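You operate a simulated robot arm through the tools that you are given. There is no shell and no other tool.

Carry out the task below with a simulated two-armed robot. There is one attempt and no reset: what you move stays moved.

Task
Pick up the white carton with one hand, pass it to the other hand and put it on the load bench shelf. Set down upright: white carton.

It is judged by the outcome, as a careful person would: the job done as asked, and still so three seconds after it is handed in. It fails if anything else is knocked over, pushed out of place, dropped, spilled or broken.

Robot
Two 7-joint arms with two-finger parallel grippers on one trunk, on a base that drives. Base frame: it is fixed to the floor where the robot stands at the start and does not move with it; the origin is under the middle of the robot, x ahead of it, y to its left, z up. Lengths are in mm, angles in rad, forces in N, time in s.
The left shoulder is at the start at [30, 119, 960], the right one opposite. With the tool pointing down near the work surface each hand reaches from about 240 to 680 mm from the robot's upright axis, wherever it stands, measured 20 degrees to its own side. Places, roughly: load bench shelf [3100, -4300, 300]; white carton [0, -4000, 1000]. Payload 3.43 kg a hand.
The TCP of each hand is the grasp point between the finger pads, 30 mm short of the fingertips. In the tool frame z runs along the fingers and y along their closing line. Largest opening 94 mm; finger width 28, thickness 10; the body of the gripper, 50 by 96 mm, starts 55 mm behind the TCP.
Orientation is that of the tool frame in the base frame, as a unit quaternion [w, x, y, z]. With the fingers straight down and closing along the base's y, the tool's x points along the base's -x, its y along +y and its z along -z.

Tools
- The arms move only by the tool drive_tool. It takes "left_deltas", "right_deltas" or both (then of equal length, played together; a hand with none holds still); each is text: rows parted by semicolons, each of 7 numbers parted by spaces: the shift along the base's x, y, z in mm, then the turn, a rotation vector about the base's x, y, z in rad, then the closure, from 0 (fully open) to 1 (shut). In form: x y z wx wy wz claw; .... A call has 1 to 20 rows; each row shifts and turns the commanded pose from where the row before left it. Each row takes 0.2 s and may step no farther than 50 mm and 0.15 rad from the row before; otherwise, or with a gripper value out of range, the whole call is refused. A pose out of reach is approached as far as the arm can. The call stops where the force on the tool passes 40 N (or 10 N more than at its start, if that is more) or the arm is blocked; 0.2 s more then pass. Each finger travels about 72 mm/s and halts on what it meets, pressing with about 30 N; the grip force reading is that of the motor and also rises with nothing between the fingers. The clock runs only during rows and for 0.2 s after the last one: add rows that do not move to give the fingers time. The reply holds the time, the measured pose of the TCP, the force on the tool along the base axes, the opening and the grip force, in the units named above and with some noise, with the torque about the TCP (base axes, N m) and any sound that the robot's microphone picked up.
- Cameras (640 x 400 px; columns grow to the right, rows downward): "scene" is now at [65.8, 13.7, 1677.8]; the picture's right is [0.18, -0.98, 0.00], its down [-0.59, -0.11, -0.80] and it looks along [0.79, 0.14, -0.60] (base axes); focal length 281 px, centre (320, 200). "left" rides on the left gripper at [76, -14, -103] in its tool frame; the picture's right is [0.18, 0.98, 0.00], its down [-0.75, 0.14, -0.64] and it looks along [-0.63, 0.12, 0.77] (tool axes); focal length 243 px, centre (320, 200). "right" rides on the right gripper at [76, 14, -102] in its tool frame; the picture's right is [-0.18, 0.98, 0.00], its down [-0.75, -0.14, -0.64] and it looks along [-0.63, -0.12, 0.77] (tool axes); focal length 243 px, centre (320, 200). There is no depth. A picture from a camera that has moved, and an enlarged one, comes with that camera's place and axes in the base frame and with its lens. The place of the scene camera against the robot may be out by one fixed shift of up to 18 mm in any direction.
- camera(camera): a new picture of that camera. The clock stands still meanwhile.
- move_column(by): slides the trunk up (or, below 0, down) by that many mm; the arms and the scene camera ride with it, the base frame stays. It gives what a move gives, with no picture.
- drive_base(legs): drives the robot by 1 to 6 legs, each [ahead, turn to the left] in mm and rad, along the robot's own axes; the way and the turn of a leg run together, so that a leg with both is an arc; at most 1500 mm and 3.142 rad a leg. The arms and the cameras ride along, it lands a little off, and it stops where it bumps. It gives what a move gives.
- pan_tilt(pan, tilt): turns the head with the scene camera to pan (to the left, within 2.496 rad either way) and tilt (down, from -0.506 to 1.204), counted from straight ahead of the robot. It gives what a move gives.
- close_up(camera, box): a new picture of the part [left, top, right, bottom] of that camera's present view, enlarged. The clock stands still meanwhile.
- job_done(): hands the job in; it is judged then, once.

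Places have to be worked out from the pictures, the camera data and where the tool is seen. Open the grippers and draw the arms clear of the work before you hand the job in, unless the task says otherwise.

The tools are called after ">>>" as name(argument=value, ...) on one line, values as JSON. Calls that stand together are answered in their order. drive_tool: Moves the arms, as the interface text tells. Its arguments: {"type":"object","properties":{"left_deltas":{"type":"string"},"right_deltas":{"type":"string"}},"required":[]} The other tools are called the same way: move_column (by) slides the trunk up or down; drive_base (legs) drives the base; pan_tilt (pan, tilt) turns the head that bears the scene camera; camera (camera) takes a picture; close_up (camera, box) takes an enlarged picture of a part of a camera's view; job_done () hands the job in.

At the start:

```text
t: 0.0
left_tcp_pos: [387.6, 183.1, 1157.5]
left_ee_rot: [-0.001, 0.0, 1.0, 0.0]
left_force: [0.3, 0.3, 0.2]
left_ft_torque: [-0.02, 0.0, 0.01]
left_grip_width: 94.0
left_finger_force: 0.0
right_tcp_pos: [460.8, -180.6, 1237.6]
right_ee_rot: [0.0, 0.0, 1.0, 0.0]
right_force: [0.1, 0.1, -0.7]
right_ft_torque: [-0.01, -0.02, 0.0]
right_grip_width: 94.1
right_finger_force: 0.0
trunk travel left (down, up): [-225.0, 185.0]
robot x, y, heading: [-1.9, -0.4, -0.0]
head pan, tilt: [0.178, 0.648]
```

scene: 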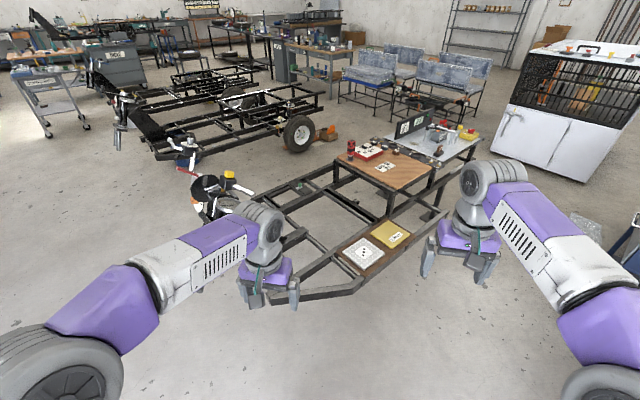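
right: 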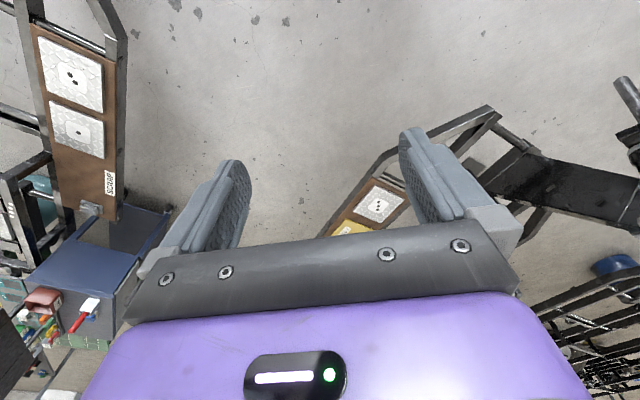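
left: 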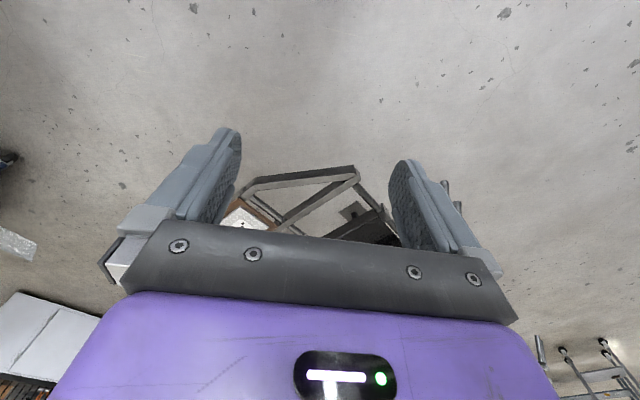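

The pictures show a workshop with frames and benches ahead; the carton should be about 4 m to my right. I pan the head to the right to look there.

>>> pan_tilt(pan=-1.57, tilt=0.3)

>>> camera(camera="scene")

```text
t: 1.8
left_tcp_pos: [387.7, 183.2, 1158.0]
left_ee_rot: [0.0, 0.001, 1.0, 0.0]
left_force: [-0.1, 0.2, -0.8]
left_ft_torque: [0.04, -0.03, 0.01]
left_grip_width: 93.9
left_finger_force: 0.1
right_tcp_pos: [460.8, -181.2, 1239.0]
right_ee_rot: [0.001, 0.001, 1.0, 0.001]
right_force: [0.6, 0.4, -0.5]
right_ft_torque: [0.01, -0.03, -0.01]
right_grip_width: 94.1
right_finger_force: 0.2
trunk travel left (down, up): [-225.0, 185.0]
robot x, y, heading: [1.0, 1.7, 0.001]
head pan, tilt: [-1.571, 0.3]
```

```text
taken
camera scene: at [-19.6, -95.1, 1709.4], right [-1.0, 0.0, 0.0], down [0.0, 0.3, -0.96], along [0.0, -0.96, -0.3], focal length 281 px, centre (320, 200)
```

scene: 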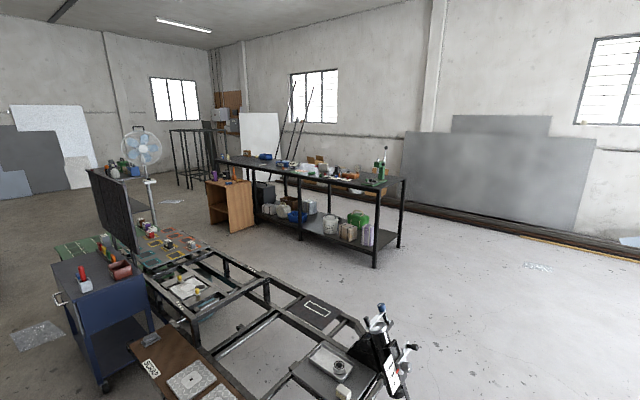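

The bench straight ahead matches the carton's rough place (around column 319, row 165). I zoom in on it.

>>> close_up(camera="scene", box=[230, 130, 420, 270])

>>> pan_tilt(pan=-0.9, tilt=0.3)

>>> camera(camera="scene")

>>> pan_tilt(pan=-1.57, tilt=0.9)

>>> camera(camera="scene")

>>> pan_tilt(pan=-2.4, tilt=0.5)

>>> camera(camera="scene")

```text
2.86 times, centred on (325, 200) of scene
camera zoom: at [-19.6, -95.1, 1709.4], right [-1.0, 0.0, 0.0], down [0.0, 0.3, -0.96], along [0.0, -0.96, -0.3], focal length 804 px, centre (306, 200)
```

zoom: 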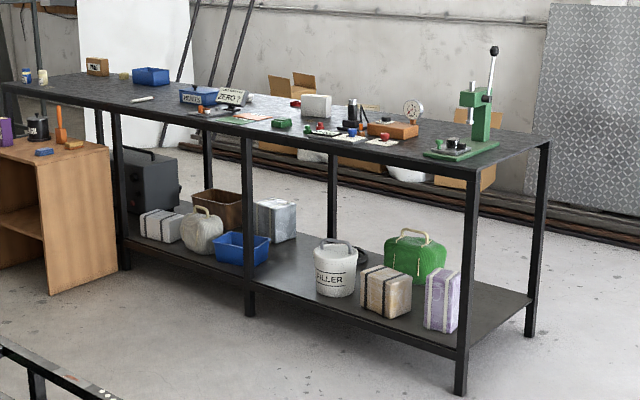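

```text
t: 2.8
left_tcp_pos: [389.8, 182.6, 1157.7]
left_ee_rot: [0.0, 0.0, 1.0, 0.0]
left_force: [-0.1, -1.2, -0.3]
left_ft_torque: [-0.01, -0.03, 0.02]
left_grip_width: 93.9
left_finger_force: 0.1
right_tcp_pos: [461.6, -180.7, 1238.6]
right_ee_rot: [0.0, 0.0, 1.0, 0.0]
right_force: [0.1, -0.3, 0.2]
right_ft_torque: [-0.04, 0.01, 0.03]
right_grip_width: 94.2
right_finger_force: 0.1
trunk travel left (down, up): [-225.0, 185.0]
robot x, y, heading: [0.2, 0.9, 0.001]
head pan, tilt: [-0.901, 0.3]
```

```text
taken
camera scene: at [38.2, -74.9, 1709.4], right [-0.78, -0.62, 0.0], down [-0.18, 0.23, -0.96], along [0.59, -0.75, -0.3], focal length 281 px, centre (320, 200)
```

scene: 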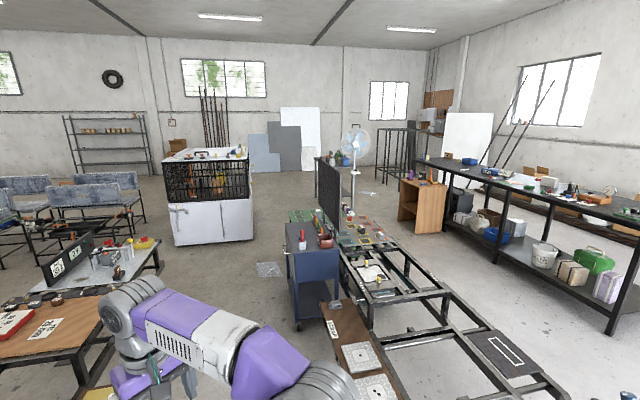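

```text
t: 3.9
left_tcp_pos: [389.5, 182.6, 1156.0]
left_ee_rot: [0.0, 0.0, 1.0, 0.0]
left_force: [-0.6, -0.6, 0.2]
left_ft_torque: [0.0, 0.02, -0.02]
left_grip_width: 94.4
left_finger_force: 0.0
right_tcp_pos: [461.9, -180.5, 1238.5]
right_ee_rot: [0.0, 0.0, 1.0, 0.0]
right_force: [-0.4, 0.3, 1.0]
right_ft_torque: [0.02, -0.01, -0.03]
right_grip_width: 93.9
right_finger_force: 0.0
trunk travel left (down, up): [-225.0, 185.0]
robot x, y, heading: [-0.1, 4.7, 0.0]
head pan, tilt: [-1.571, 0.901]
```

```text
taken
camera scene: at [-19.6, -77.2, 1657.2], right [-1.0, 0.0, 0.0], down [0.0, 0.78, -0.62], along [0.0, -0.62, -0.78], focal length 281 px, centre (320, 200)
```

scene: 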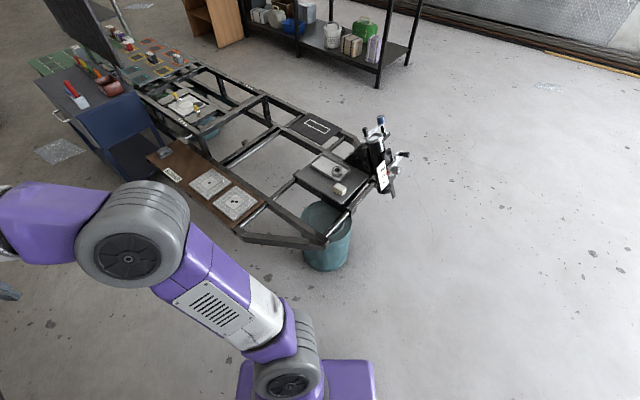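

```text
t: 5.0
left_tcp_pos: [388.4, 183.2, 1156.9]
left_ee_rot: [-0.001, 0.0, 1.0, 0.0]
left_force: [0.1, -0.7, -0.4]
left_ft_torque: [-0.04, -0.01, 0.01]
left_grip_width: 94.1
left_finger_force: 0.0
right_tcp_pos: [459.9, -179.8, 1238.3]
right_ee_rot: [0.0, 0.0, 1.0, 0.0]
right_force: [0.5, 0.0, -0.8]
right_ft_torque: [-0.01, 0.01, -0.01]
right_grip_width: 94.1
right_finger_force: 0.0
trunk travel left (down, up): [-225.0, 185.0]
robot x, y, heading: [-0.7, 0.2, -0.001]
head pan, tilt: [-2.4, 0.499]
```

```text
taken
camera scene: at [-86.7, -63.3, 1690.9], right [-0.68, 0.74, 0.0], down [0.35, 0.32, -0.88], along [-0.65, -0.59, -0.48], focal length 281 px, centre (320, 200)
```

scene: 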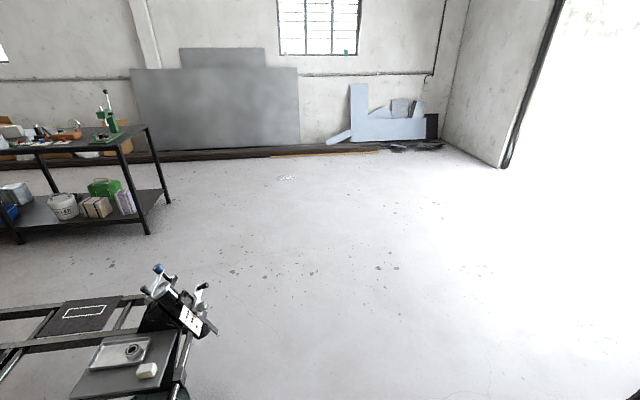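

The bench runs diagonally (about -0.68 rad) and stands about 945 mm high. The carton sits roughly 350 mm in from its front edge, near [-60, -3900]. The chassis blocks the direct way, so I drive around its right end, first to about (-1250, -800).

>>> drive_base(legs=[[0, -2.57], [1480, 0]])

>>> pan_tilt(pan=1.4, tilt=0.4)

>>> camera(camera="scene")

```text
t: 18.4
left_tcp_pos: [-1464.3, -1161.8, 1156.9]
left_ee_rot: [0.0, 0.959, 0.284, 0.0]
left_force: [-0.6, 0.8, -0.3]
left_ft_torque: [-0.01, -0.03, 0.01]
left_grip_width: 93.9
left_finger_force: 0.1
right_tcp_pos: [-1722.8, -897.4, 1238.7]
right_ee_rot: [0.0, 0.959, 0.284, 0.002]
right_force: [0.0, 0.5, -0.8]
right_ft_torque: [-0.01, -0.01, -0.02]
right_grip_width: 93.9
right_finger_force: 0.0
trunk travel left (down, up): [-225.0, 185.0]
robot x, y, heading: [-1235.3, -795.9, -2.567]
head pan, tilt: [-2.4, 0.499]
```

```text
t: 21.5
left_tcp_pos: [-1463.6, -1163.1, 1157.1]
left_ee_rot: [0.001, 0.959, 0.284, 0.0]
left_force: [0.2, 0.2, 0.1]
left_ft_torque: [-0.02, 0.0, 0.0]
left_grip_width: 94.0
left_finger_force: 0.1
right_tcp_pos: [-1722.5, -896.8, 1238.9]
right_ee_rot: [0.0, 0.959, 0.285, 0.0]
right_force: [-0.1, -0.8, 0.1]
right_ft_torque: [0.01, -0.01, -0.02]
right_grip_width: 93.8
right_finger_force: 0.0
trunk travel left (down, up): [-225.0, 185.0]
robot x, y, heading: [-1236.7, -797.3, -2.569]
head pan, tilt: [1.4, 0.4]
```

```text
taken
camera scene: at [-1165.5, -867.8, 1700.1], right [-0.92, -0.39, 0.0], down [-0.15, 0.36, -0.92], along [0.36, -0.85, -0.39], focal length 281 px, centre (320, 200)
```

scene: 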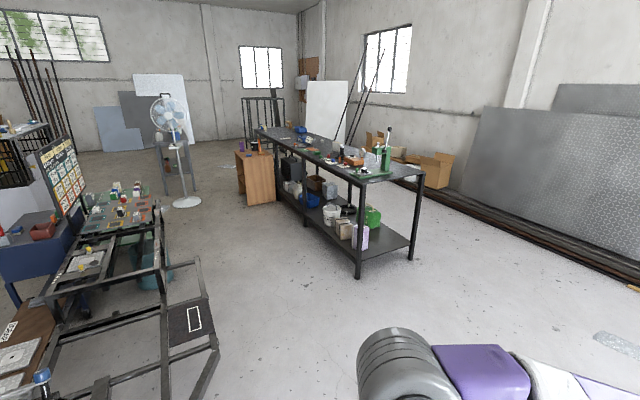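

The corridor between chassis and bench is clear, and the load bench is the small table behind the fan. I drive into the corridor.

>>> drive_base(legs=[[0, 1.505], [1480, 0], [0, 0.38], [900, 0]])

>>> pan_tilt(pan=-0.9, tilt=0.5)

>>> camera(camera="scene")

```text
t: 38.1
left_tcp_pos: [618.6, -2753.4, 1157.5]
left_ee_rot: [0.0, 0.329, 0.944, 0.0]
left_force: [-0.8, 0.4, -0.9]
left_ft_torque: [0.02, -0.02, 0.01]
left_grip_width: 93.7
left_finger_force: 0.1
right_tcp_pos: [449.8, -3083.5, 1238.7]
right_ee_rot: [0.0, 0.329, 0.944, 0.001]
right_force: [0.0, 0.0, -0.6]
right_ft_torque: [-0.05, -0.01, -0.01]
right_grip_width: 94.2
right_finger_force: 0.1
trunk travel left (down, up): [-225.0, 185.0]
robot x, y, heading: [201.0, -2654.8, -0.669]
head pan, tilt: [1.4, 0.4]
```

```text
t: 40.2
left_tcp_pos: [618.2, -2751.6, 1157.3]
left_ee_rot: [0.0, 0.33, 0.944, 0.0]
left_force: [0.1, 0.8, -0.1]
left_ft_torque: [0.01, 0.02, -0.02]
left_grip_width: 94.0
left_finger_force: 0.0
right_tcp_pos: [448.2, -3083.1, 1238.3]
right_ee_rot: [0.0, 0.329, 0.944, 0.0]
right_force: [-0.4, -1.3, 0.4]
right_ft_torque: [-0.01, -0.02, 0.0]
right_grip_width: 94.0
right_finger_force: 0.1
trunk travel left (down, up): [-225.0, 185.0]
robot x, y, heading: [197.5, -2652.5, -0.671]
head pan, tilt: [-0.901, 0.499]
```

```text
taken
camera scene: at [187.0, -2728.9, 1691.0], right [-1.0, 0.0, 0.0], down [0.0, 0.48, -0.88], along [0.0, -0.88, -0.48], focal length 281 px, centre (320, 200)
```

scene: 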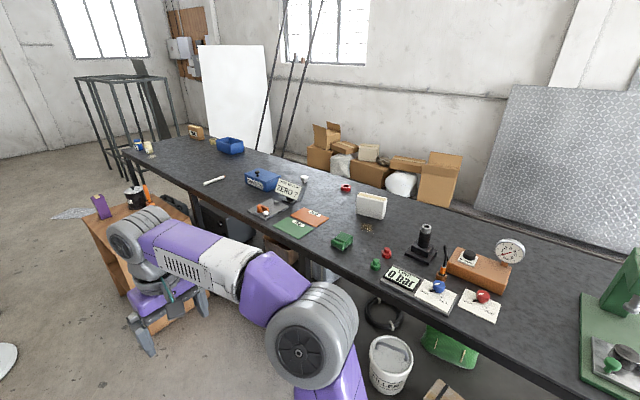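

The white carton is clearly visible at about (371, 206), standing free on the bench top. I zoom in to measure it.

>>> close_up(camera="scene", box=[310, 160, 430, 260])

>>> close_up(camera="scene", box=[240, 150, 520, 330])

```text
4.00 times, centred on (370, 210) of scene
camera zoom: at [187.0, -2728.9, 1691.0], right [-1.0, 0.0, 0.0], down [0.0, 0.48, -0.88], along [0.0, -0.88, -0.48], focal length 1125 px, centre (120, 160)
```

zoom: 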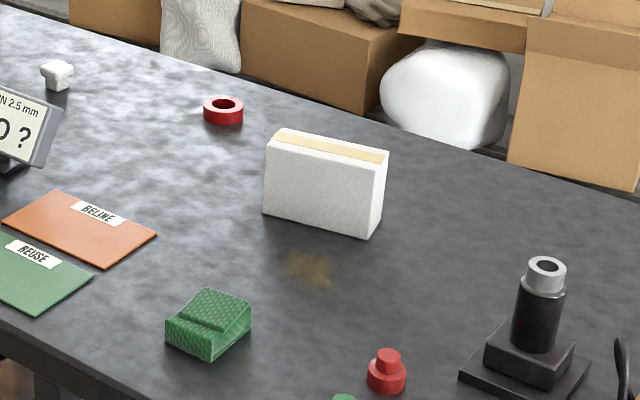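

```text
2.22 times, centred on (380, 240) of scene
camera zoom: at [187.0, -2728.9, 1691.0], right [-1.0, 0.0, 0.0], down [0.0, 0.48, -0.88], along [0.0, -0.88, -0.48], focal length 625 px, centre (187, 111)
```

zoom: 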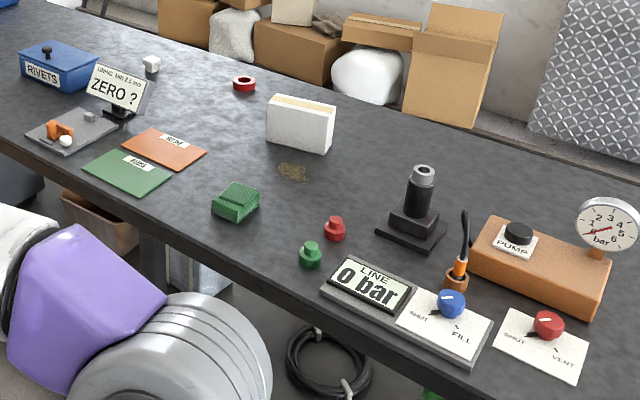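

The carton measures about 138 × 42 × 102 mm, centred near [-66, -3947], long axis about (0.92, -0.40). I now look down to see my own base footprint and how close I can get to the bench.

>>> pan_tilt(pan=0.0, tilt=1.2)

>>> camera(camera="scene")

>>> pan_tilt(pan=0.0, tilt=0.4)

>>> camera(camera="scene")

```text
t: 41.4
left_tcp_pos: [619.0, -2753.2, 1156.8]
left_ee_rot: [0.0, 0.329, 0.944, 0.0]
left_force: [-0.3, 0.3, -0.5]
left_ft_torque: [0.0, -0.01, 0.01]
left_grip_width: 94.0
left_finger_force: 0.1
right_tcp_pos: [449.9, -3083.0, 1239.3]
right_ee_rot: [0.0, 0.329, 0.944, 0.0]
right_force: [-0.3, -0.2, 0.0]
right_ft_torque: [-0.02, 0.01, -0.05]
right_grip_width: 93.8
right_finger_force: 0.1
trunk travel left (down, up): [-225.0, 185.0]
robot x, y, heading: [199.4, -2650.3, -0.666]
head pan, tilt: [0.0, 1.201]
```

```text
taken
camera scene: at [230.8, -2672.8, 1637.3], right [-0.62, -0.78, 0.0], down [-0.73, 0.58, -0.36], along [0.28, -0.23, -0.93], focal length 281 px, centre (320, 200)
```

scene: 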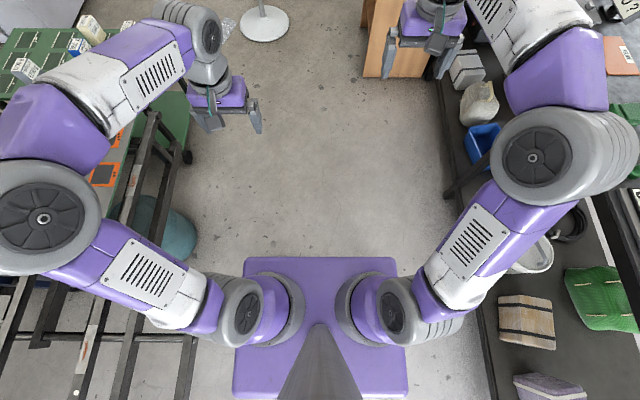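

```text
t: 42.5
left_tcp_pos: [618.4, -2753.2, 1157.4]
left_ee_rot: [0.001, 0.329, 0.944, 0.0]
left_force: [0.2, 0.6, -0.2]
left_ft_torque: [0.03, -0.03, -0.02]
left_grip_width: 94.0
left_finger_force: 0.1
right_tcp_pos: [448.6, -3083.3, 1238.6]
right_ee_rot: [-0.001, 0.329, 0.944, -0.001]
right_force: [0.2, -0.1, -0.2]
right_ft_torque: [-0.01, -0.03, -0.01]
right_grip_width: 93.6
right_finger_force: 0.1
trunk travel left (down, up): [-225.0, 185.0]
robot x, y, heading: [202.3, -2654.9, -0.67]
head pan, tilt: [0.0, 0.4]
```

```text
taken
camera scene: at [259.6, -2695.5, 1700.0], right [-0.62, -0.78, 0.0], down [-0.31, 0.24, -0.92], along [0.72, -0.57, -0.39], focal length 281 px, centre (320, 200)
```

scene: 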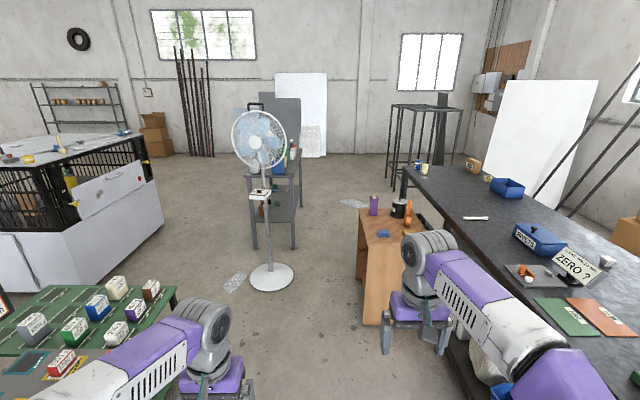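

The base is small and stays within the shoulder box's outline. Now I look at the load bench behind the fan in detail.

>>> close_up(camera="scene", box=[210, 90, 350, 300])

>>> close_up(camera="scene", box=[225, 140, 325, 260])

```text
1.90 times, centred on (280, 195) of scene
camera zoom: at [259.6, -2695.5, 1700.0], right [-0.62, -0.78, 0.0], down [-0.31, 0.24, -0.92], along [0.72, -0.57, -0.39], focal length 536 px, centre (396, 210)
```

zoom: 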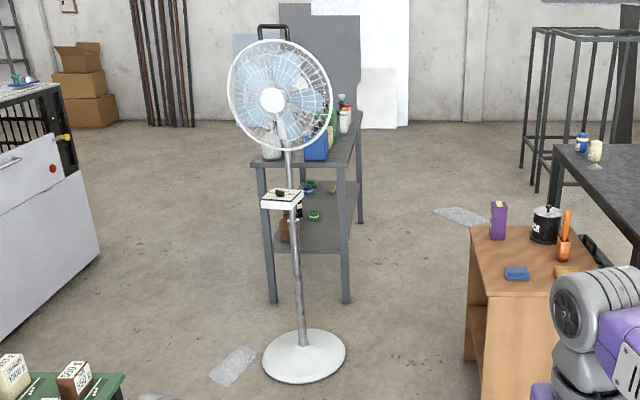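

```text
3.33 times, centred on (275, 200) of scene
camera zoom: at [259.6, -2695.5, 1700.0], right [-0.62, -0.78, 0.0], down [-0.31, 0.24, -0.92], along [0.72, -0.57, -0.39], focal length 938 px, centre (470, 200)
```

zoom: 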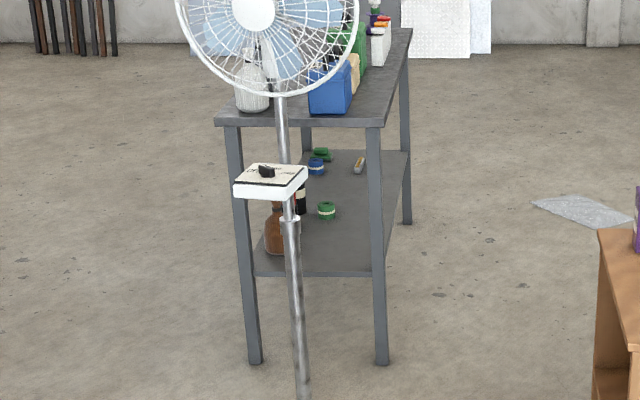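

The load bench (shelf ≈ 320 mm, top ≈ 800 mm high) is reachable from its left long side, and there is free shelf space. Before nearing the work bench I want to see my base's front edge, so I pitch the left tool back a little and look with its camera.

>>> drive_tool(left_deltas="0 0 0 0.093 0.1176 0 0; 0 0 0 0.093 0.1176 0 0; 0 0 0 0.093 0.1176 0 0; 0 0 0 0.093 0.1176 0 0")

>>> camera(camera="left")

```text
t: 43.5
left_tcp_pos: [618.8, -2752.5, 1156.9]
left_ee_rot: [-0.28, 0.314, 0.902, 0.097]
left_force: [0.9, -0.5, 0.4]
left_ft_torque: [-0.01, 0.04, 0.02]
left_grip_width: 93.9
left_finger_force: 0.0
right_tcp_pos: [450.4, -3083.4, 1238.6]
right_ee_rot: [0.0, 0.329, 0.944, 0.0]
right_force: [-0.7, 0.5, 0.0]
right_ft_torque: [0.02, 0.01, 0.0]
right_grip_width: 94.1
right_finger_force: 0.1
trunk travel left (down, up): [-225.0, 185.0]
robot x, y, heading: [197.2, -2657.2, -0.666]
head pan, tilt: [0.0, 0.4]
```

```text
taken
camera left: at [606.4, -2760.8, 1285.0], right [0.49, 0.86, 0.1], down [0.86, -0.5, 0.1], along [0.14, 0.04, -0.99], focal length 243 px, centre (320, 200)
```

left: 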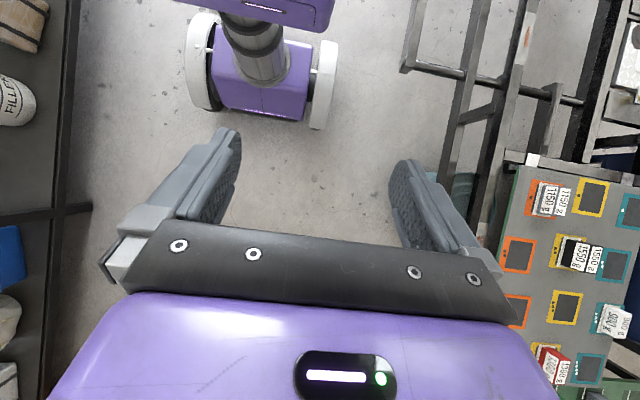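

The base is compact: front edge about 185 mm ahead of the axis, wheels ±260 mm. I restore the left tool's tilt, then drive to a standoff facing the bench, with the carton ~900 mm ahead and ~150 mm to the right.

>>> drive_tool(left_deltas="0 0 0 -0.093 -0.1176 0 0; 0 0 0 -0.093 -0.1176 0 0; 0 0 0 -0.093 -0.1176 0 0; 0 0 0 -0.093 -0.1176 0 0")

>>> drive_base(legs=[[0, -0.358], [807, 0], [0, -1.23]])

>>> pan_tilt(pan=-0.2, tilt=0.75)

>>> camera(camera="scene")

```text
t: 44.5
left_tcp_pos: [617.1, -2752.0, 1157.8]
left_ee_rot: [0.001, 0.329, 0.944, 0.0]
left_force: [0.4, 0.4, 0.9]
left_ft_torque: [-0.01, -0.02, 0.0]
left_grip_width: 94.0
left_finger_force: 0.0
right_tcp_pos: [449.6, -3082.0, 1239.6]
right_ee_rot: [-0.001, 0.33, 0.944, 0.0]
right_force: [-0.3, -0.1, 0.1]
right_ft_torque: [0.0, -0.01, -0.01]
right_grip_width: 94.0
right_finger_force: 0.1
trunk travel left (down, up): [-225.0, 185.0]
robot x, y, heading: [199.5, -2655.7, -0.671]
head pan, tilt: [0.0, 0.4]
```

```text
t: 53.0
left_tcp_pos: [513.4, -3759.1, 1157.7]
left_ee_rot: [0.0, 0.902, 0.431, -0.001]
left_force: [0.0, -0.4, 0.0]
left_ft_torque: [0.01, 0.02, 0.0]
left_grip_width: 93.8
left_finger_force: 0.1
right_tcp_pos: [184.8, -3587.7, 1239.9]
right_ee_rot: [0.001, 0.902, 0.431, 0.0]
right_force: [0.3, 0.7, 0.4]
right_ft_torque: [0.0, -0.04, -0.02]
right_grip_width: 94.2
right_finger_force: 0.1
trunk travel left (down, up): [-225.0, 185.0]
robot x, y, heading: [615.4, -3340.0, -2.252]
head pan, tilt: [0.0, 0.4]
```

```text
t: 53.8
left_tcp_pos: [511.9, -3759.0, 1156.3]
left_ee_rot: [0.0, 0.903, 0.431, 0.0]
left_force: [-0.2, 0.6, 0.2]
left_ft_torque: [0.01, -0.03, 0.01]
left_grip_width: 94.0
left_finger_force: 0.2
right_tcp_pos: [183.0, -3587.8, 1238.7]
right_ee_rot: [0.0, 0.903, 0.43, 0.0]
right_force: [-0.7, -0.2, -0.4]
right_ft_torque: [0.0, 0.02, 0.0]
right_grip_width: 94.1
right_finger_force: 0.1
trunk travel left (down, up): [-225.0, 185.0]
robot x, y, heading: [617.8, -3340.8, -2.252]
head pan, tilt: [-0.201, 0.75]
```

```text
taken
camera scene: at [580.1, -3373.3, 1669.1], right [-0.64, 0.77, 0.0], down [0.53, 0.43, -0.73], along [-0.56, -0.47, -0.68], focal length 281 px, centre (320, 200)
```

scene: 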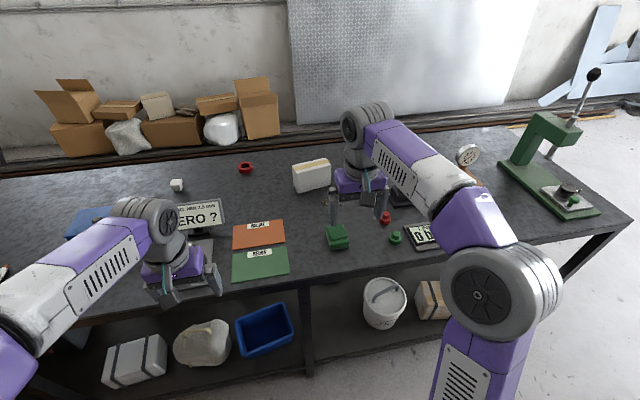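

The carton is now in plain view at about (312, 177). I zoom in for accurate corners.

>>> close_up(camera="scene", box=[280, 140, 360, 210])

>>> camera(camera="right")

```text
5.71 times, centred on (320, 175) of scene
camera zoom: at [580.1, -3373.3, 1669.1], right [-0.64, 0.77, 0.0], down [0.53, 0.43, -0.73], along [-0.56, -0.47, -0.68], focal length 1608 px, centre (320, 343)
```

zoom: 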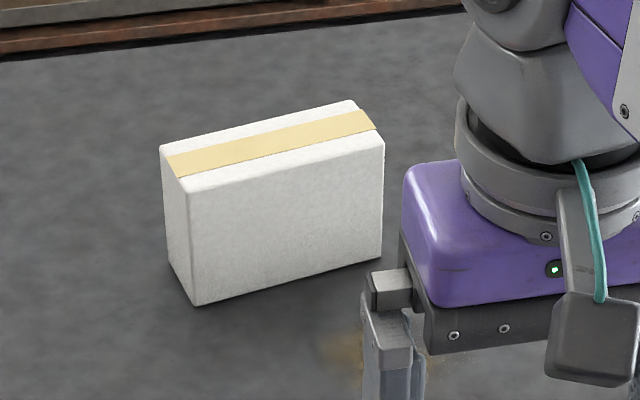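

```text
taken
camera right: at [242.7, -3535.6, 1341.2], right [0.65, -0.76, 0.0], down [-0.58, -0.5, 0.64], along [-0.49, -0.42, -0.77], focal length 243 px, centre (320, 200)
```

right: 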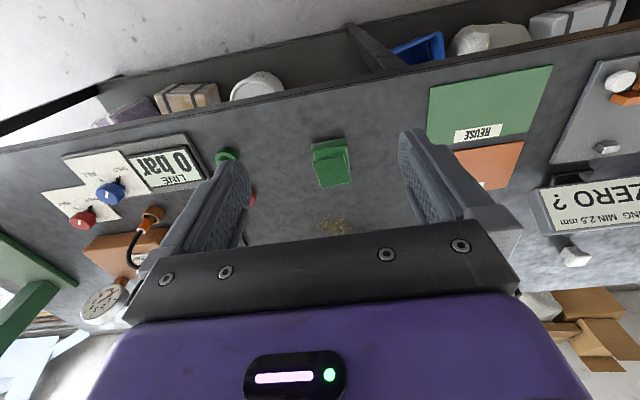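

Refined estimate: carton centre ≈ [-65, -3943], top ≈ 1045, long axis angle ≈ -0.45 rad; the bench edge is ≈ 480 mm ahead of my axis. I raise the trunk 120 mm, then creep ahead 200 mm.

>>> move_column(by=120)

>>> drive_base(legs=[[200, 0]])

>>> pan_tilt(pan=-0.1, tilt=1.2)

>>> camera(camera="scene")

>>> camera(camera="right")

```text
t: 55.3
left_tcp_pos: [512.0, -3759.0, 1277.2]
left_ee_rot: [0.0, 0.903, 0.43, 0.0]
left_force: [-0.3, -1.0, -0.3]
left_ft_torque: [0.0, 0.0, 0.0]
left_grip_width: 93.8
left_finger_force: 0.1
right_tcp_pos: [184.2, -3585.1, 1358.6]
right_ee_rot: [0.0, 0.903, 0.43, 0.0]
right_force: [-0.2, 0.0, 0.4]
right_ft_torque: [0.01, -0.01, -0.03]
right_grip_width: 94.1
right_finger_force: 0.1
trunk travel left (down, up): [-345.0, 65.0]
robot x, y, heading: [614.3, -3343.8, -2.248]
head pan, tilt: [-0.201, 0.75]
```

```text
t: 56.9
left_tcp_pos: [387.4, -3913.0, 1277.7]
left_ee_rot: [0.0, 0.902, 0.431, 0.0]
left_force: [0.0, 0.2, -0.4]
left_ft_torque: [0.02, 0.0, -0.02]
left_grip_width: 94.1
left_finger_force: 0.1
right_tcp_pos: [59.9, -3741.4, 1360.3]
right_ee_rot: [0.0, 0.902, 0.431, 0.0]
right_force: [-0.5, -0.5, -0.1]
right_ft_torque: [0.03, -0.01, 0.0]
right_grip_width: 94.0
right_finger_force: 0.1
trunk travel left (down, up): [-345.0, 65.0]
robot x, y, heading: [489.5, -3497.8, -2.251]
head pan, tilt: [-0.201, 0.75]
```

```text
t: 57.8
left_tcp_pos: [388.2, -3913.5, 1277.6]
left_ee_rot: [0.0, 0.902, 0.432, 0.0]
left_force: [0.1, -0.7, -0.1]
left_ft_torque: [0.03, 0.04, -0.03]
left_grip_width: 94.1
left_finger_force: 0.0
right_tcp_pos: [59.2, -3740.9, 1359.7]
right_ee_rot: [0.0, 0.902, 0.432, 0.0]
right_force: [0.2, -0.3, 0.3]
right_ft_torque: [0.01, 0.02, 0.01]
right_grip_width: 94.2
right_finger_force: 0.1
trunk travel left (down, up): [-345.0, 65.0]
robot x, y, heading: [489.6, -3497.2, -2.255]
head pan, tilt: [-0.099, 1.201]
```

```text
taken
camera scene: at [479.7, -3514.7, 1757.4], right [-0.71, 0.7, 0.0], down [0.65, 0.66, -0.36], along [-0.26, -0.26, -0.93], focal length 281 px, centre (320, 200)
```

scene: 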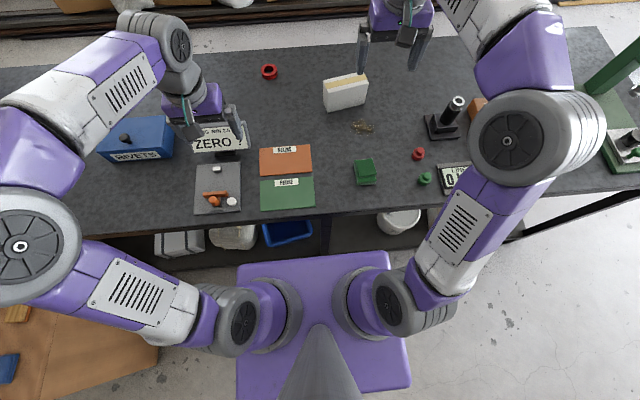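

```text
taken
camera right: at [118.0, -3690.4, 1461.4], right [0.65, -0.76, 0.0], down [-0.58, -0.5, 0.64], along [-0.49, -0.42, -0.77], focal length 243 px, centre (320, 200)
```

right: 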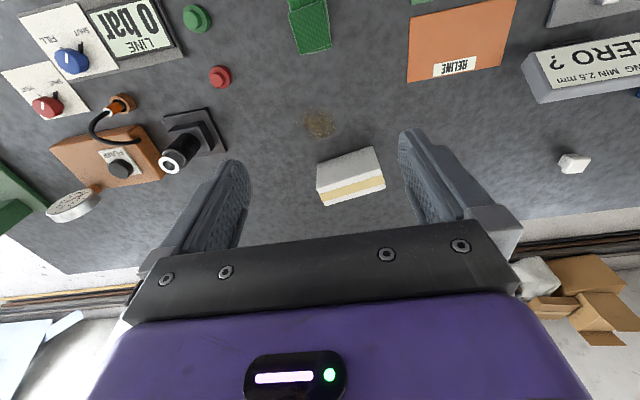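

From the head camera the bench edge is now ≈ 275 mm ahead of my axis. The right wrist camera sees the carton between its fingers, so I zoom there for an accurate fix.

>>> close_up(camera="right", box=[290, 130, 410, 220])

>>> close_up(camera="scene", box=[300, 50, 400, 130])

```text
4.44 times, centred on (350, 175) of right
camera zoom: at [118.0, -3690.4, 1461.4], right [0.65, -0.76, 0.0], down [-0.58, -0.5, 0.64], along [-0.49, -0.42, -0.77], focal length 1078 px, centre (187, 311)
```

zoom: 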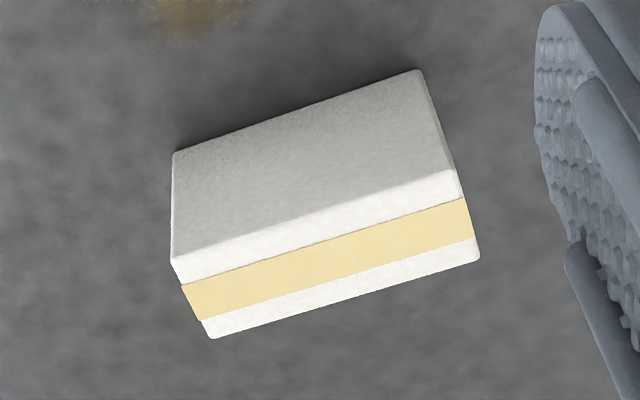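

```text
5.00 times, centred on (350, 90) of scene
camera zoom: at [479.7, -3514.7, 1757.4], right [-0.71, 0.7, 0.0], down [0.65, 0.66, -0.36], along [-0.26, -0.26, -0.93], focal length 1406 px, centre (170, 750)
```

zoom: 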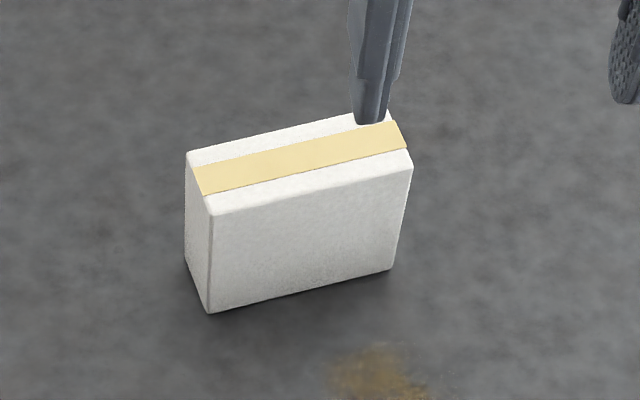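

Wrist-camera fix: carton centre ≈ [-74, -3945], top ≈ 1046, about 137 × 53 × 99 mm, long axis ≈ -0.49 rad. Before creeping nearer I pitch the left tool back again to see the gap between my base and the bench edge directly.

>>> drive_tool(left_deltas="0 0 0 0.1164 -0.0945 0 0; 0 0 0 0.1164 -0.0945 0 0; 0 0 0 0.1164 -0.0945 0 0; 0 0 0 0.1164 -0.0945 0 0")

>>> camera(camera="left")

```text
t: 58.8
left_tcp_pos: [387.2, -3913.6, 1277.1]
left_ee_rot: [-0.128, 0.862, 0.412, 0.267]
left_force: [0.5, -0.1, 0.6]
left_ft_torque: [0.03, -0.03, -0.01]
left_grip_width: 94.1
left_finger_force: 0.0
right_tcp_pos: [59.4, -3742.6, 1359.0]
right_ee_rot: [-0.001, 0.902, 0.432, 0.001]
right_force: [-0.8, 0.5, 0.0]
right_ft_torque: [0.02, -0.01, 0.0]
right_grip_width: 93.9
right_finger_force: 0.1
trunk travel left (down, up): [-345.0, 65.0]
robot x, y, heading: [489.2, -3500.2, -2.253]
head pan, tilt: [-0.099, 1.201]
```

```text
taken
camera left: at [378.4, -3901.5, 1405.2], right [0.86, -0.5, 0.1], down [-0.51, -0.85, 0.1], along [0.04, -0.14, -0.99], focal length 243 px, centre (320, 200)
```

left: 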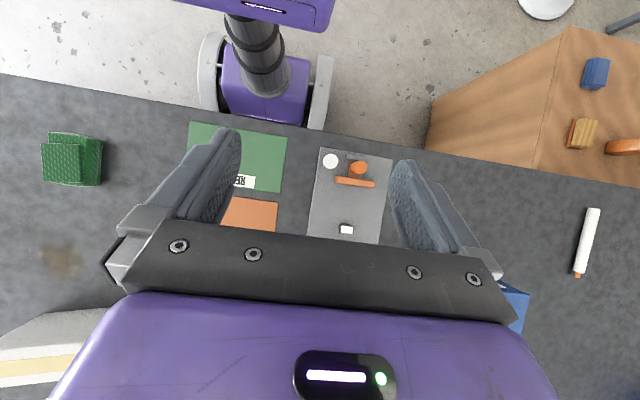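

The direct view gives the bench edge ≈ 287 mm ahead of the axis with the base front at ≤ 185, so 60 mm more is safe. I restore the left tool and creep ahead 60 mm.

>>> drive_tool(left_deltas="0 0 0 -0.1164 0.0945 0 0; 0 0 0 -0.1164 0.0945 0 0; 0 0 0 -0.1164 0.0945 0 0; 0 0 0 -0.1164 0.0945 0 0")

>>> drive_base(legs=[[60, 0]])

>>> drive_tool(right_deltas="0 0 0 0 0 0.1465 0; 0 0 0 0 0 0.1465 0; 0 0 0 0 0 0.1465 0; 0 0 0 0 0 0.1465 0; 0 0 0 0 0 0.1465 0; 0 0 0 0 0 0.1465 0; 0 0 0 0 0 0.1465 0; 0 0 0 0 0 0.1465 0; 0 0 0 0 0 0.1465 0; 0 0 0 0 0 0.1465 0; 0 0 0 0 0 0.1465 0; 0 0 0 0 0 0.1465 0; 0 0 0 0 0 0 0")

```text
t: 59.8
left_tcp_pos: [388.4, -3912.7, 1277.5]
left_ee_rot: [0.001, 0.903, 0.431, -0.002]
left_force: [-1.2, -0.4, 0.8]
left_ft_torque: [-0.01, -0.05, 0.01]
left_grip_width: 94.1
left_finger_force: 0.0
right_tcp_pos: [61.5, -3741.1, 1360.7]
right_ee_rot: [-0.001, 0.902, 0.432, -0.001]
right_force: [0.3, 0.7, 0.0]
right_ft_torque: [0.0, -0.01, 0.0]
right_grip_width: 93.9
right_finger_force: 0.1
trunk travel left (down, up): [-345.0, 65.0]
robot x, y, heading: [488.7, -3494.2, -2.246]
head pan, tilt: [-0.099, 1.201]
```

```text
t: 60.8
left_tcp_pos: [350.0, -3960.2, 1277.6]
left_ee_rot: [0.0, 0.902, 0.431, 0.0]
left_force: [-0.2, -0.5, -0.3]
left_ft_torque: [0.01, -0.01, -0.03]
left_grip_width: 94.0
left_finger_force: 0.1
right_tcp_pos: [21.6, -3788.5, 1359.4]
right_ee_rot: [0.0, 0.902, 0.432, 0.001]
right_force: [0.0, -0.4, 0.3]
right_ft_torque: [-0.01, 0.0, -0.02]
right_grip_width: 93.8
right_finger_force: 0.1
trunk travel left (down, up): [-345.0, 65.0]
robot x, y, heading: [452.5, -3542.2, -2.256]
head pan, tilt: [-0.099, 1.201]
```

```text
t: 63.6
left_tcp_pos: [348.7, -3960.7, 1276.4]
left_ee_rot: [0.0, 0.902, 0.431, 0.0]
left_force: [-0.1, 0.3, 0.5]
left_ft_torque: [-0.01, 0.0, -0.01]
left_grip_width: 94.2
left_finger_force: 0.0
right_tcp_pos: [21.8, -3789.3, 1358.6]
right_ee_rot: [0.0, 0.244, 0.97, 0.001]
right_force: [-0.8, 0.3, 0.2]
right_ft_torque: [-0.03, -0.01, 0.02]
right_grip_width: 93.9
right_finger_force: 0.0
trunk travel left (down, up): [-345.0, 65.0]
robot x, y, heading: [451.9, -3544.9, -2.246]
head pan, tilt: [-0.099, 1.201]
```

The right wrist turned as asked (tool x to the right, closing line across the carton). I move the right hand to hover above the carton's right half at z ≈ 1200.

>>> drive_tool(right_deltas="-23.8 -28.5 -31.7 0 0 0 0; -23.8 -28.5 -31.7 0 0 0 0; -23.8 -28.5 -31.7 0 0 0 0; -23.8 -28.5 -31.7 0 0 0 0; -23.8 -28.5 -31.7 0 0 0 0; 0 0 0 0 0 0 0")

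>>> camera(camera="right")

>>> pan_tilt(pan=-0.25, tilt=0.9)

>>> camera(camera="scene")

```text
t: 65.0
left_tcp_pos: [351.0, -3959.3, 1277.6]
left_ee_rot: [0.0, 0.903, 0.43, 0.001]
left_force: [-0.2, -0.6, 0.2]
left_ft_torque: [0.0, 0.0, 0.0]
left_grip_width: 93.8
left_finger_force: 0.0
right_tcp_pos: [-84.8, -3916.4, 1195.4]
right_ee_rot: [0.0, 0.244, 0.97, 0.0]
right_force: [0.3, 1.1, -0.3]
right_ft_torque: [0.02, 0.0, -0.05]
right_grip_width: 94.1
right_finger_force: 0.3
right hand out of reach, approached as far as the arm can: row 5
trunk travel left (down, up): [-345.0, 65.0]
robot x, y, heading: [455.2, -3547.1, -2.251]
head pan, tilt: [-0.099, 1.201]
```

```text
taken
camera right: at [-146.1, -3867.5, 1298.0], right [0.63, 0.78, 0.0], down [0.6, -0.48, 0.64], along [0.5, -0.4, -0.77], focal length 243 px, centre (320, 200)
```

right: 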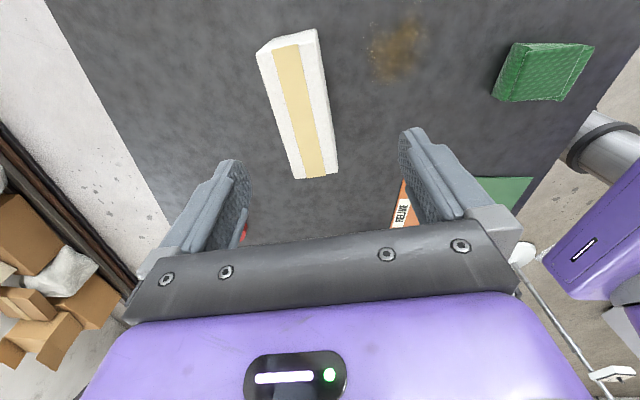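

```text
t: 65.8
left_tcp_pos: [350.8, -3960.3, 1276.9]
left_ee_rot: [0.0, 0.903, 0.43, -0.001]
left_force: [0.4, 0.6, -0.5]
left_ft_torque: [-0.02, -0.02, 0.0]
left_grip_width: 94.0
left_finger_force: 0.1
right_tcp_pos: [-86.5, -3917.4, 1196.4]
right_ee_rot: [0.0, 0.244, 0.97, 0.0]
right_force: [0.0, 0.0, 0.9]
right_ft_torque: [0.03, -0.01, 0.04]
right_grip_width: 94.1
right_finger_force: 0.0
trunk travel left (down, up): [-345.0, 65.0]
robot x, y, heading: [456.6, -3542.9, -2.251]
head pan, tilt: [-0.25, 0.901]
```

```text
taken
camera scene: at [421.0, -3566.6, 1777.1], right [-0.6, 0.8, 0.0], down [0.63, 0.47, -0.62], along [-0.5, -0.37, -0.78], focal length 281 px, centre (320, 200)
```

scene: 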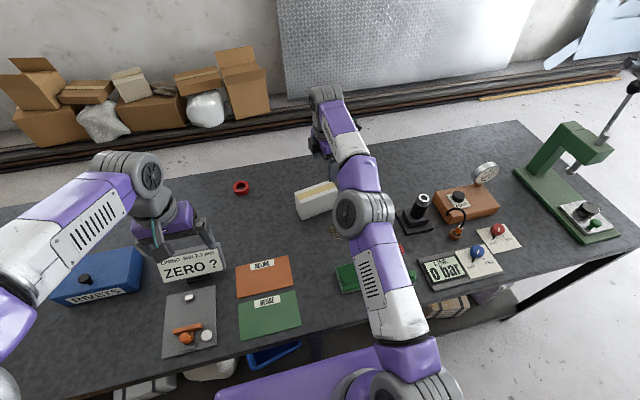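

At this height the arm tops out about 30 mm short, but lower down the reach grows. I zoom the right wrist view to refine the carton's place.

>>> close_up(camera="right", box=[220, 15, 380, 195])

>>> move_column(by=55)

```text
2.22 times, centred on (300, 105) of right
camera zoom: at [-146.3, -3868.0, 1298.0], right [0.63, 0.78, 0.0], down [0.6, -0.48, 0.64], along [0.5, -0.4, -0.77], focal length 539 px, centre (364, 411)
```

zoom: 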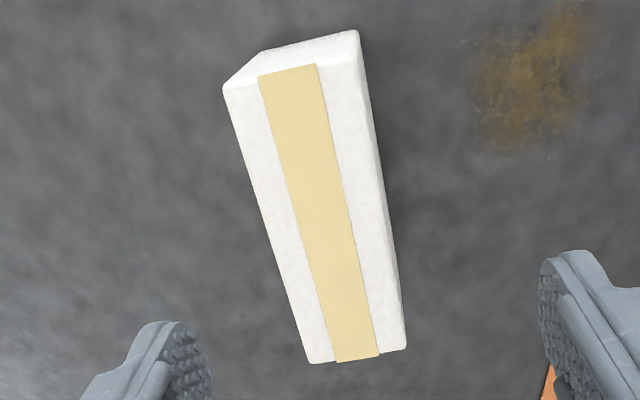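

```text
t: 66.8
left_tcp_pos: [350.3, -3959.5, 1331.4]
left_ee_rot: [0.001, 0.903, 0.43, 0.0]
left_force: [-0.9, 0.9, 0.5]
left_ft_torque: [-0.02, 0.0, 0.0]
left_grip_width: 93.9
left_finger_force: 0.1
right_tcp_pos: [-85.3, -3918.0, 1251.0]
right_ee_rot: [0.0, 0.244, 0.97, 0.001]
right_force: [0.0, 0.2, 0.0]
right_ft_torque: [-0.01, -0.01, -0.02]
right_grip_width: 94.0
right_finger_force: 0.1
trunk travel left (down, up): [-400.0, 10.0]
robot x, y, heading: [450.7, -3543.5, -2.247]
head pan, tilt: [-0.25, 0.901]
```

Two wrist views agree: carton top centre ≈ [-77, -3944], axis ≈ -0.485 rad, top ≈ 1045. I lower the right hand straight down to about z = 1110 and read where it really is.

>>> drive_tool(right_deltas="0 0 -45 0 0 0 0; 0 0 -45 0 0 0 0; 0 0 -45 0 0 0 0; 0 0 0 0 0 0 0")

>>> camera(camera="right")

```text
t: 67.8
left_tcp_pos: [350.8, -3961.1, 1332.8]
left_ee_rot: [0.0, 0.902, 0.431, 0.0]
left_force: [-0.8, -0.4, -0.1]
left_ft_torque: [-0.02, 0.01, 0.01]
left_grip_width: 94.1
left_finger_force: 0.0
right_tcp_pos: [-85.6, -3918.2, 1114.9]
right_ee_rot: [0.0, 0.245, 0.97, -0.001]
right_force: [0.4, 0.7, 0.5]
right_ft_torque: [-0.02, 0.0, 0.04]
right_grip_width: 94.1
right_finger_force: 0.0
trunk travel left (down, up): [-400.0, 10.0]
robot x, y, heading: [452.6, -3538.0, -2.25]
head pan, tilt: [-0.25, 0.901]
```

```text
taken
camera right: at [-146.8, -3868.0, 1216.8], right [0.63, 0.78, 0.0], down [0.6, -0.48, 0.64], along [0.5, -0.4, -0.77], focal length 243 px, centre (320, 200)
```

right: 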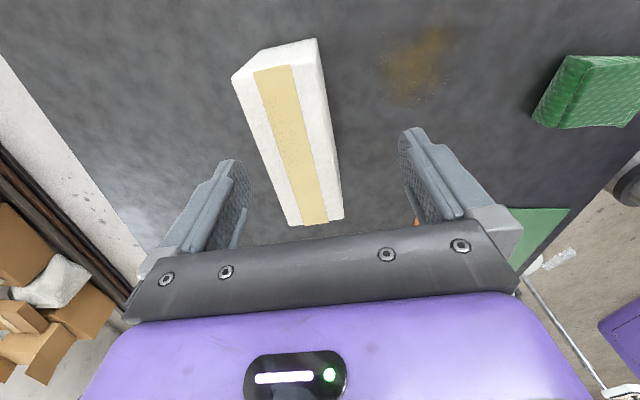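

The new view confirms the centre at ≈ [-77.5, -3945.5]. I shift 21 mm to sit over the carton's right half and descend to TCP z ≈ 1011 with open fingers.

>>> drive_tool(right_deltas="-13.9 -15.5 0 0 0 0 0; 0 0 0 0 0 0 0; 0 0 -26 0 0 0 0; 0 0 -26 0 0 0 0; 0 0 -26 0 0 0 0; 0 0 -26 0 0 0 0; 0 0 0 0 0 0 0")

>>> camera(camera="right")

>>> close_up(camera="scene", box=[260, 120, 420, 240])

```text
t: 69.3
left_tcp_pos: [350.2, -3958.7, 1333.4]
left_ee_rot: [0.0, 0.903, 0.43, 0.0]
left_force: [-0.2, -0.3, 0.0]
left_ft_torque: [-0.03, 0.05, 0.02]
left_grip_width: 94.3
left_finger_force: 0.0
right_tcp_pos: [-98.4, -3933.2, 1012.1]
right_ee_rot: [-0.001, 0.244, 0.97, 0.0]
right_force: [0.2, 0.3, -0.6]
right_ft_torque: [0.02, 0.04, -0.01]
right_grip_width: 94.2
right_finger_force: 0.0
trunk travel left (down, up): [-400.0, 10.0]
robot x, y, heading: [452.6, -3544.4, -2.25]
head pan, tilt: [-0.25, 0.901]
```

```text
taken
camera right: at [-160.1, -3883.6, 1114.3], right [0.63, 0.78, 0.0], down [0.6, -0.48, 0.64], along [0.5, -0.4, -0.77], focal length 243 px, centre (320, 200)
```

right: 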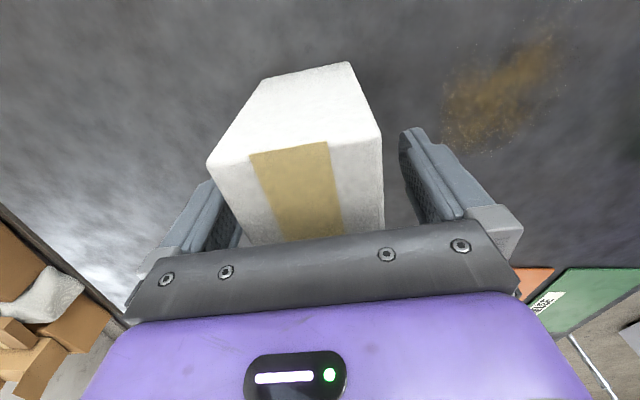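

```text
3.33 times, centred on (340, 180) of scene
camera zoom: at [421.4, -3566.0, 1832.2], right [-0.6, 0.8, 0.0], down [0.63, 0.47, -0.62], along [-0.5, -0.37, -0.78], focal length 938 px, centre (253, 267)
```

zoom: 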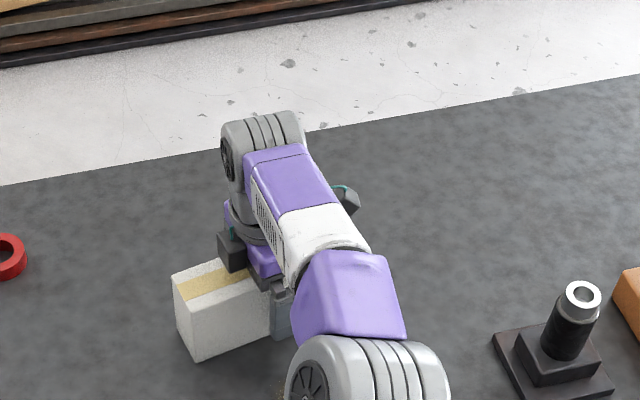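

The carton stands centred between the open fingers within about 2 mm. I close the right gripper.

>>> drive_tool(right_deltas="0 0 0 0 0 0 1; 0 0 0 0 0 0 1; 0 0 0 0 0 0 1; 0 0 0 0 0 0 1; 0 0 0 0 0 0 1")

>>> camera(camera="right")

```text
t: 70.5
left_tcp_pos: [350.4, -3959.4, 1331.4]
left_ee_rot: [0.0, 0.903, 0.43, 0.001]
left_force: [-1.1, -0.3, -0.5]
left_ft_torque: [-0.03, 0.0, 0.03]
left_grip_width: 94.0
left_finger_force: 0.1
right_tcp_pos: [-99.2, -3933.8, 1010.4]
right_ee_rot: [-0.001, 0.244, 0.97, 0.0]
right_force: [-0.3, 0.7, 0.4]
right_ft_torque: [0.01, 0.0, 0.01]
right_grip_width: 60.0
right_finger_force: 29.8
trunk travel left (down, up): [-400.0, 10.0]
robot x, y, heading: [455.0, -3542.6, -2.249]
head pan, tilt: [-0.25, 0.901]
```

```text
taken
camera right: at [-160.3, -3884.0, 1114.1], right [0.63, 0.78, 0.0], down [0.6, -0.48, 0.64], along [0.5, -0.4, -0.77], focal length 243 px, centre (320, 200)
```

right: 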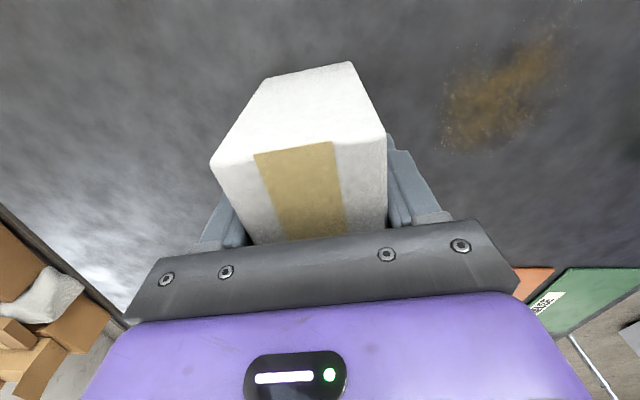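

Gripped at 60 mm with 30 N. I lift 60 mm gently and watch the load and any sag.

>>> drive_tool(right_deltas="0 0 10 0 0 0 1; 0 0 20 0 0 0 1; 0 0 30 0 0 0 1; 0 0 0 0 0 0 1; 0 0 0 0 0 0 1")

>>> camera(camera="right")

>>> close_up(camera="scene", box=[260, 120, 420, 240])

```text
t: 71.8
left_tcp_pos: [350.7, -3960.0, 1333.0]
left_ee_rot: [0.0, 0.903, 0.43, -0.001]
left_force: [-0.1, 0.5, -0.1]
left_ft_torque: [0.0, -0.02, -0.03]
left_grip_width: 94.0
left_finger_force: 0.2
right_tcp_pos: [-100.1, -3933.2, 1072.2]
right_ee_rot: [0.0, 0.245, 0.969, 0.0]
right_force: [0.3, 0.1, -1.5]
right_ft_torque: [0.01, 0.01, 0.0]
right_grip_width: 60.2
right_finger_force: 30.2
trunk travel left (down, up): [-400.0, 10.0]
robot x, y, heading: [451.2, -3541.4, -2.249]
head pan, tilt: [-0.25, 0.901]
```

```text
taken
camera right: at [-160.9, -3883.5, 1173.9], right [0.63, 0.78, 0.0], down [0.6, -0.48, 0.64], along [0.5, -0.4, -0.77], focal length 243 px, centre (320, 200)
```

right: 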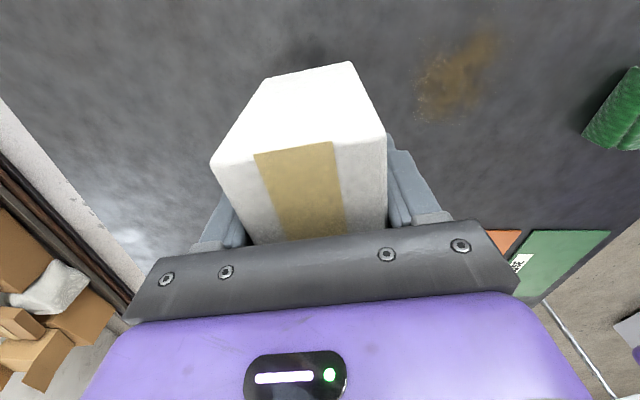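

```text
3.33 times, centred on (340, 180) of scene
camera zoom: at [420.9, -3566.7, 1832.1], right [-0.6, 0.8, 0.0], down [0.63, 0.47, -0.62], along [-0.5, -0.37, -0.78], focal length 938 px, centre (253, 267)
```

zoom: 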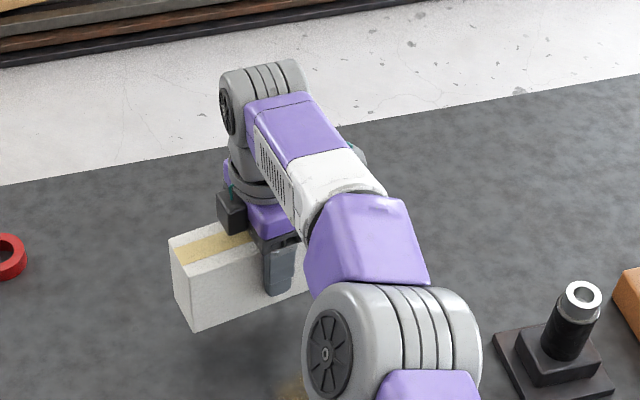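

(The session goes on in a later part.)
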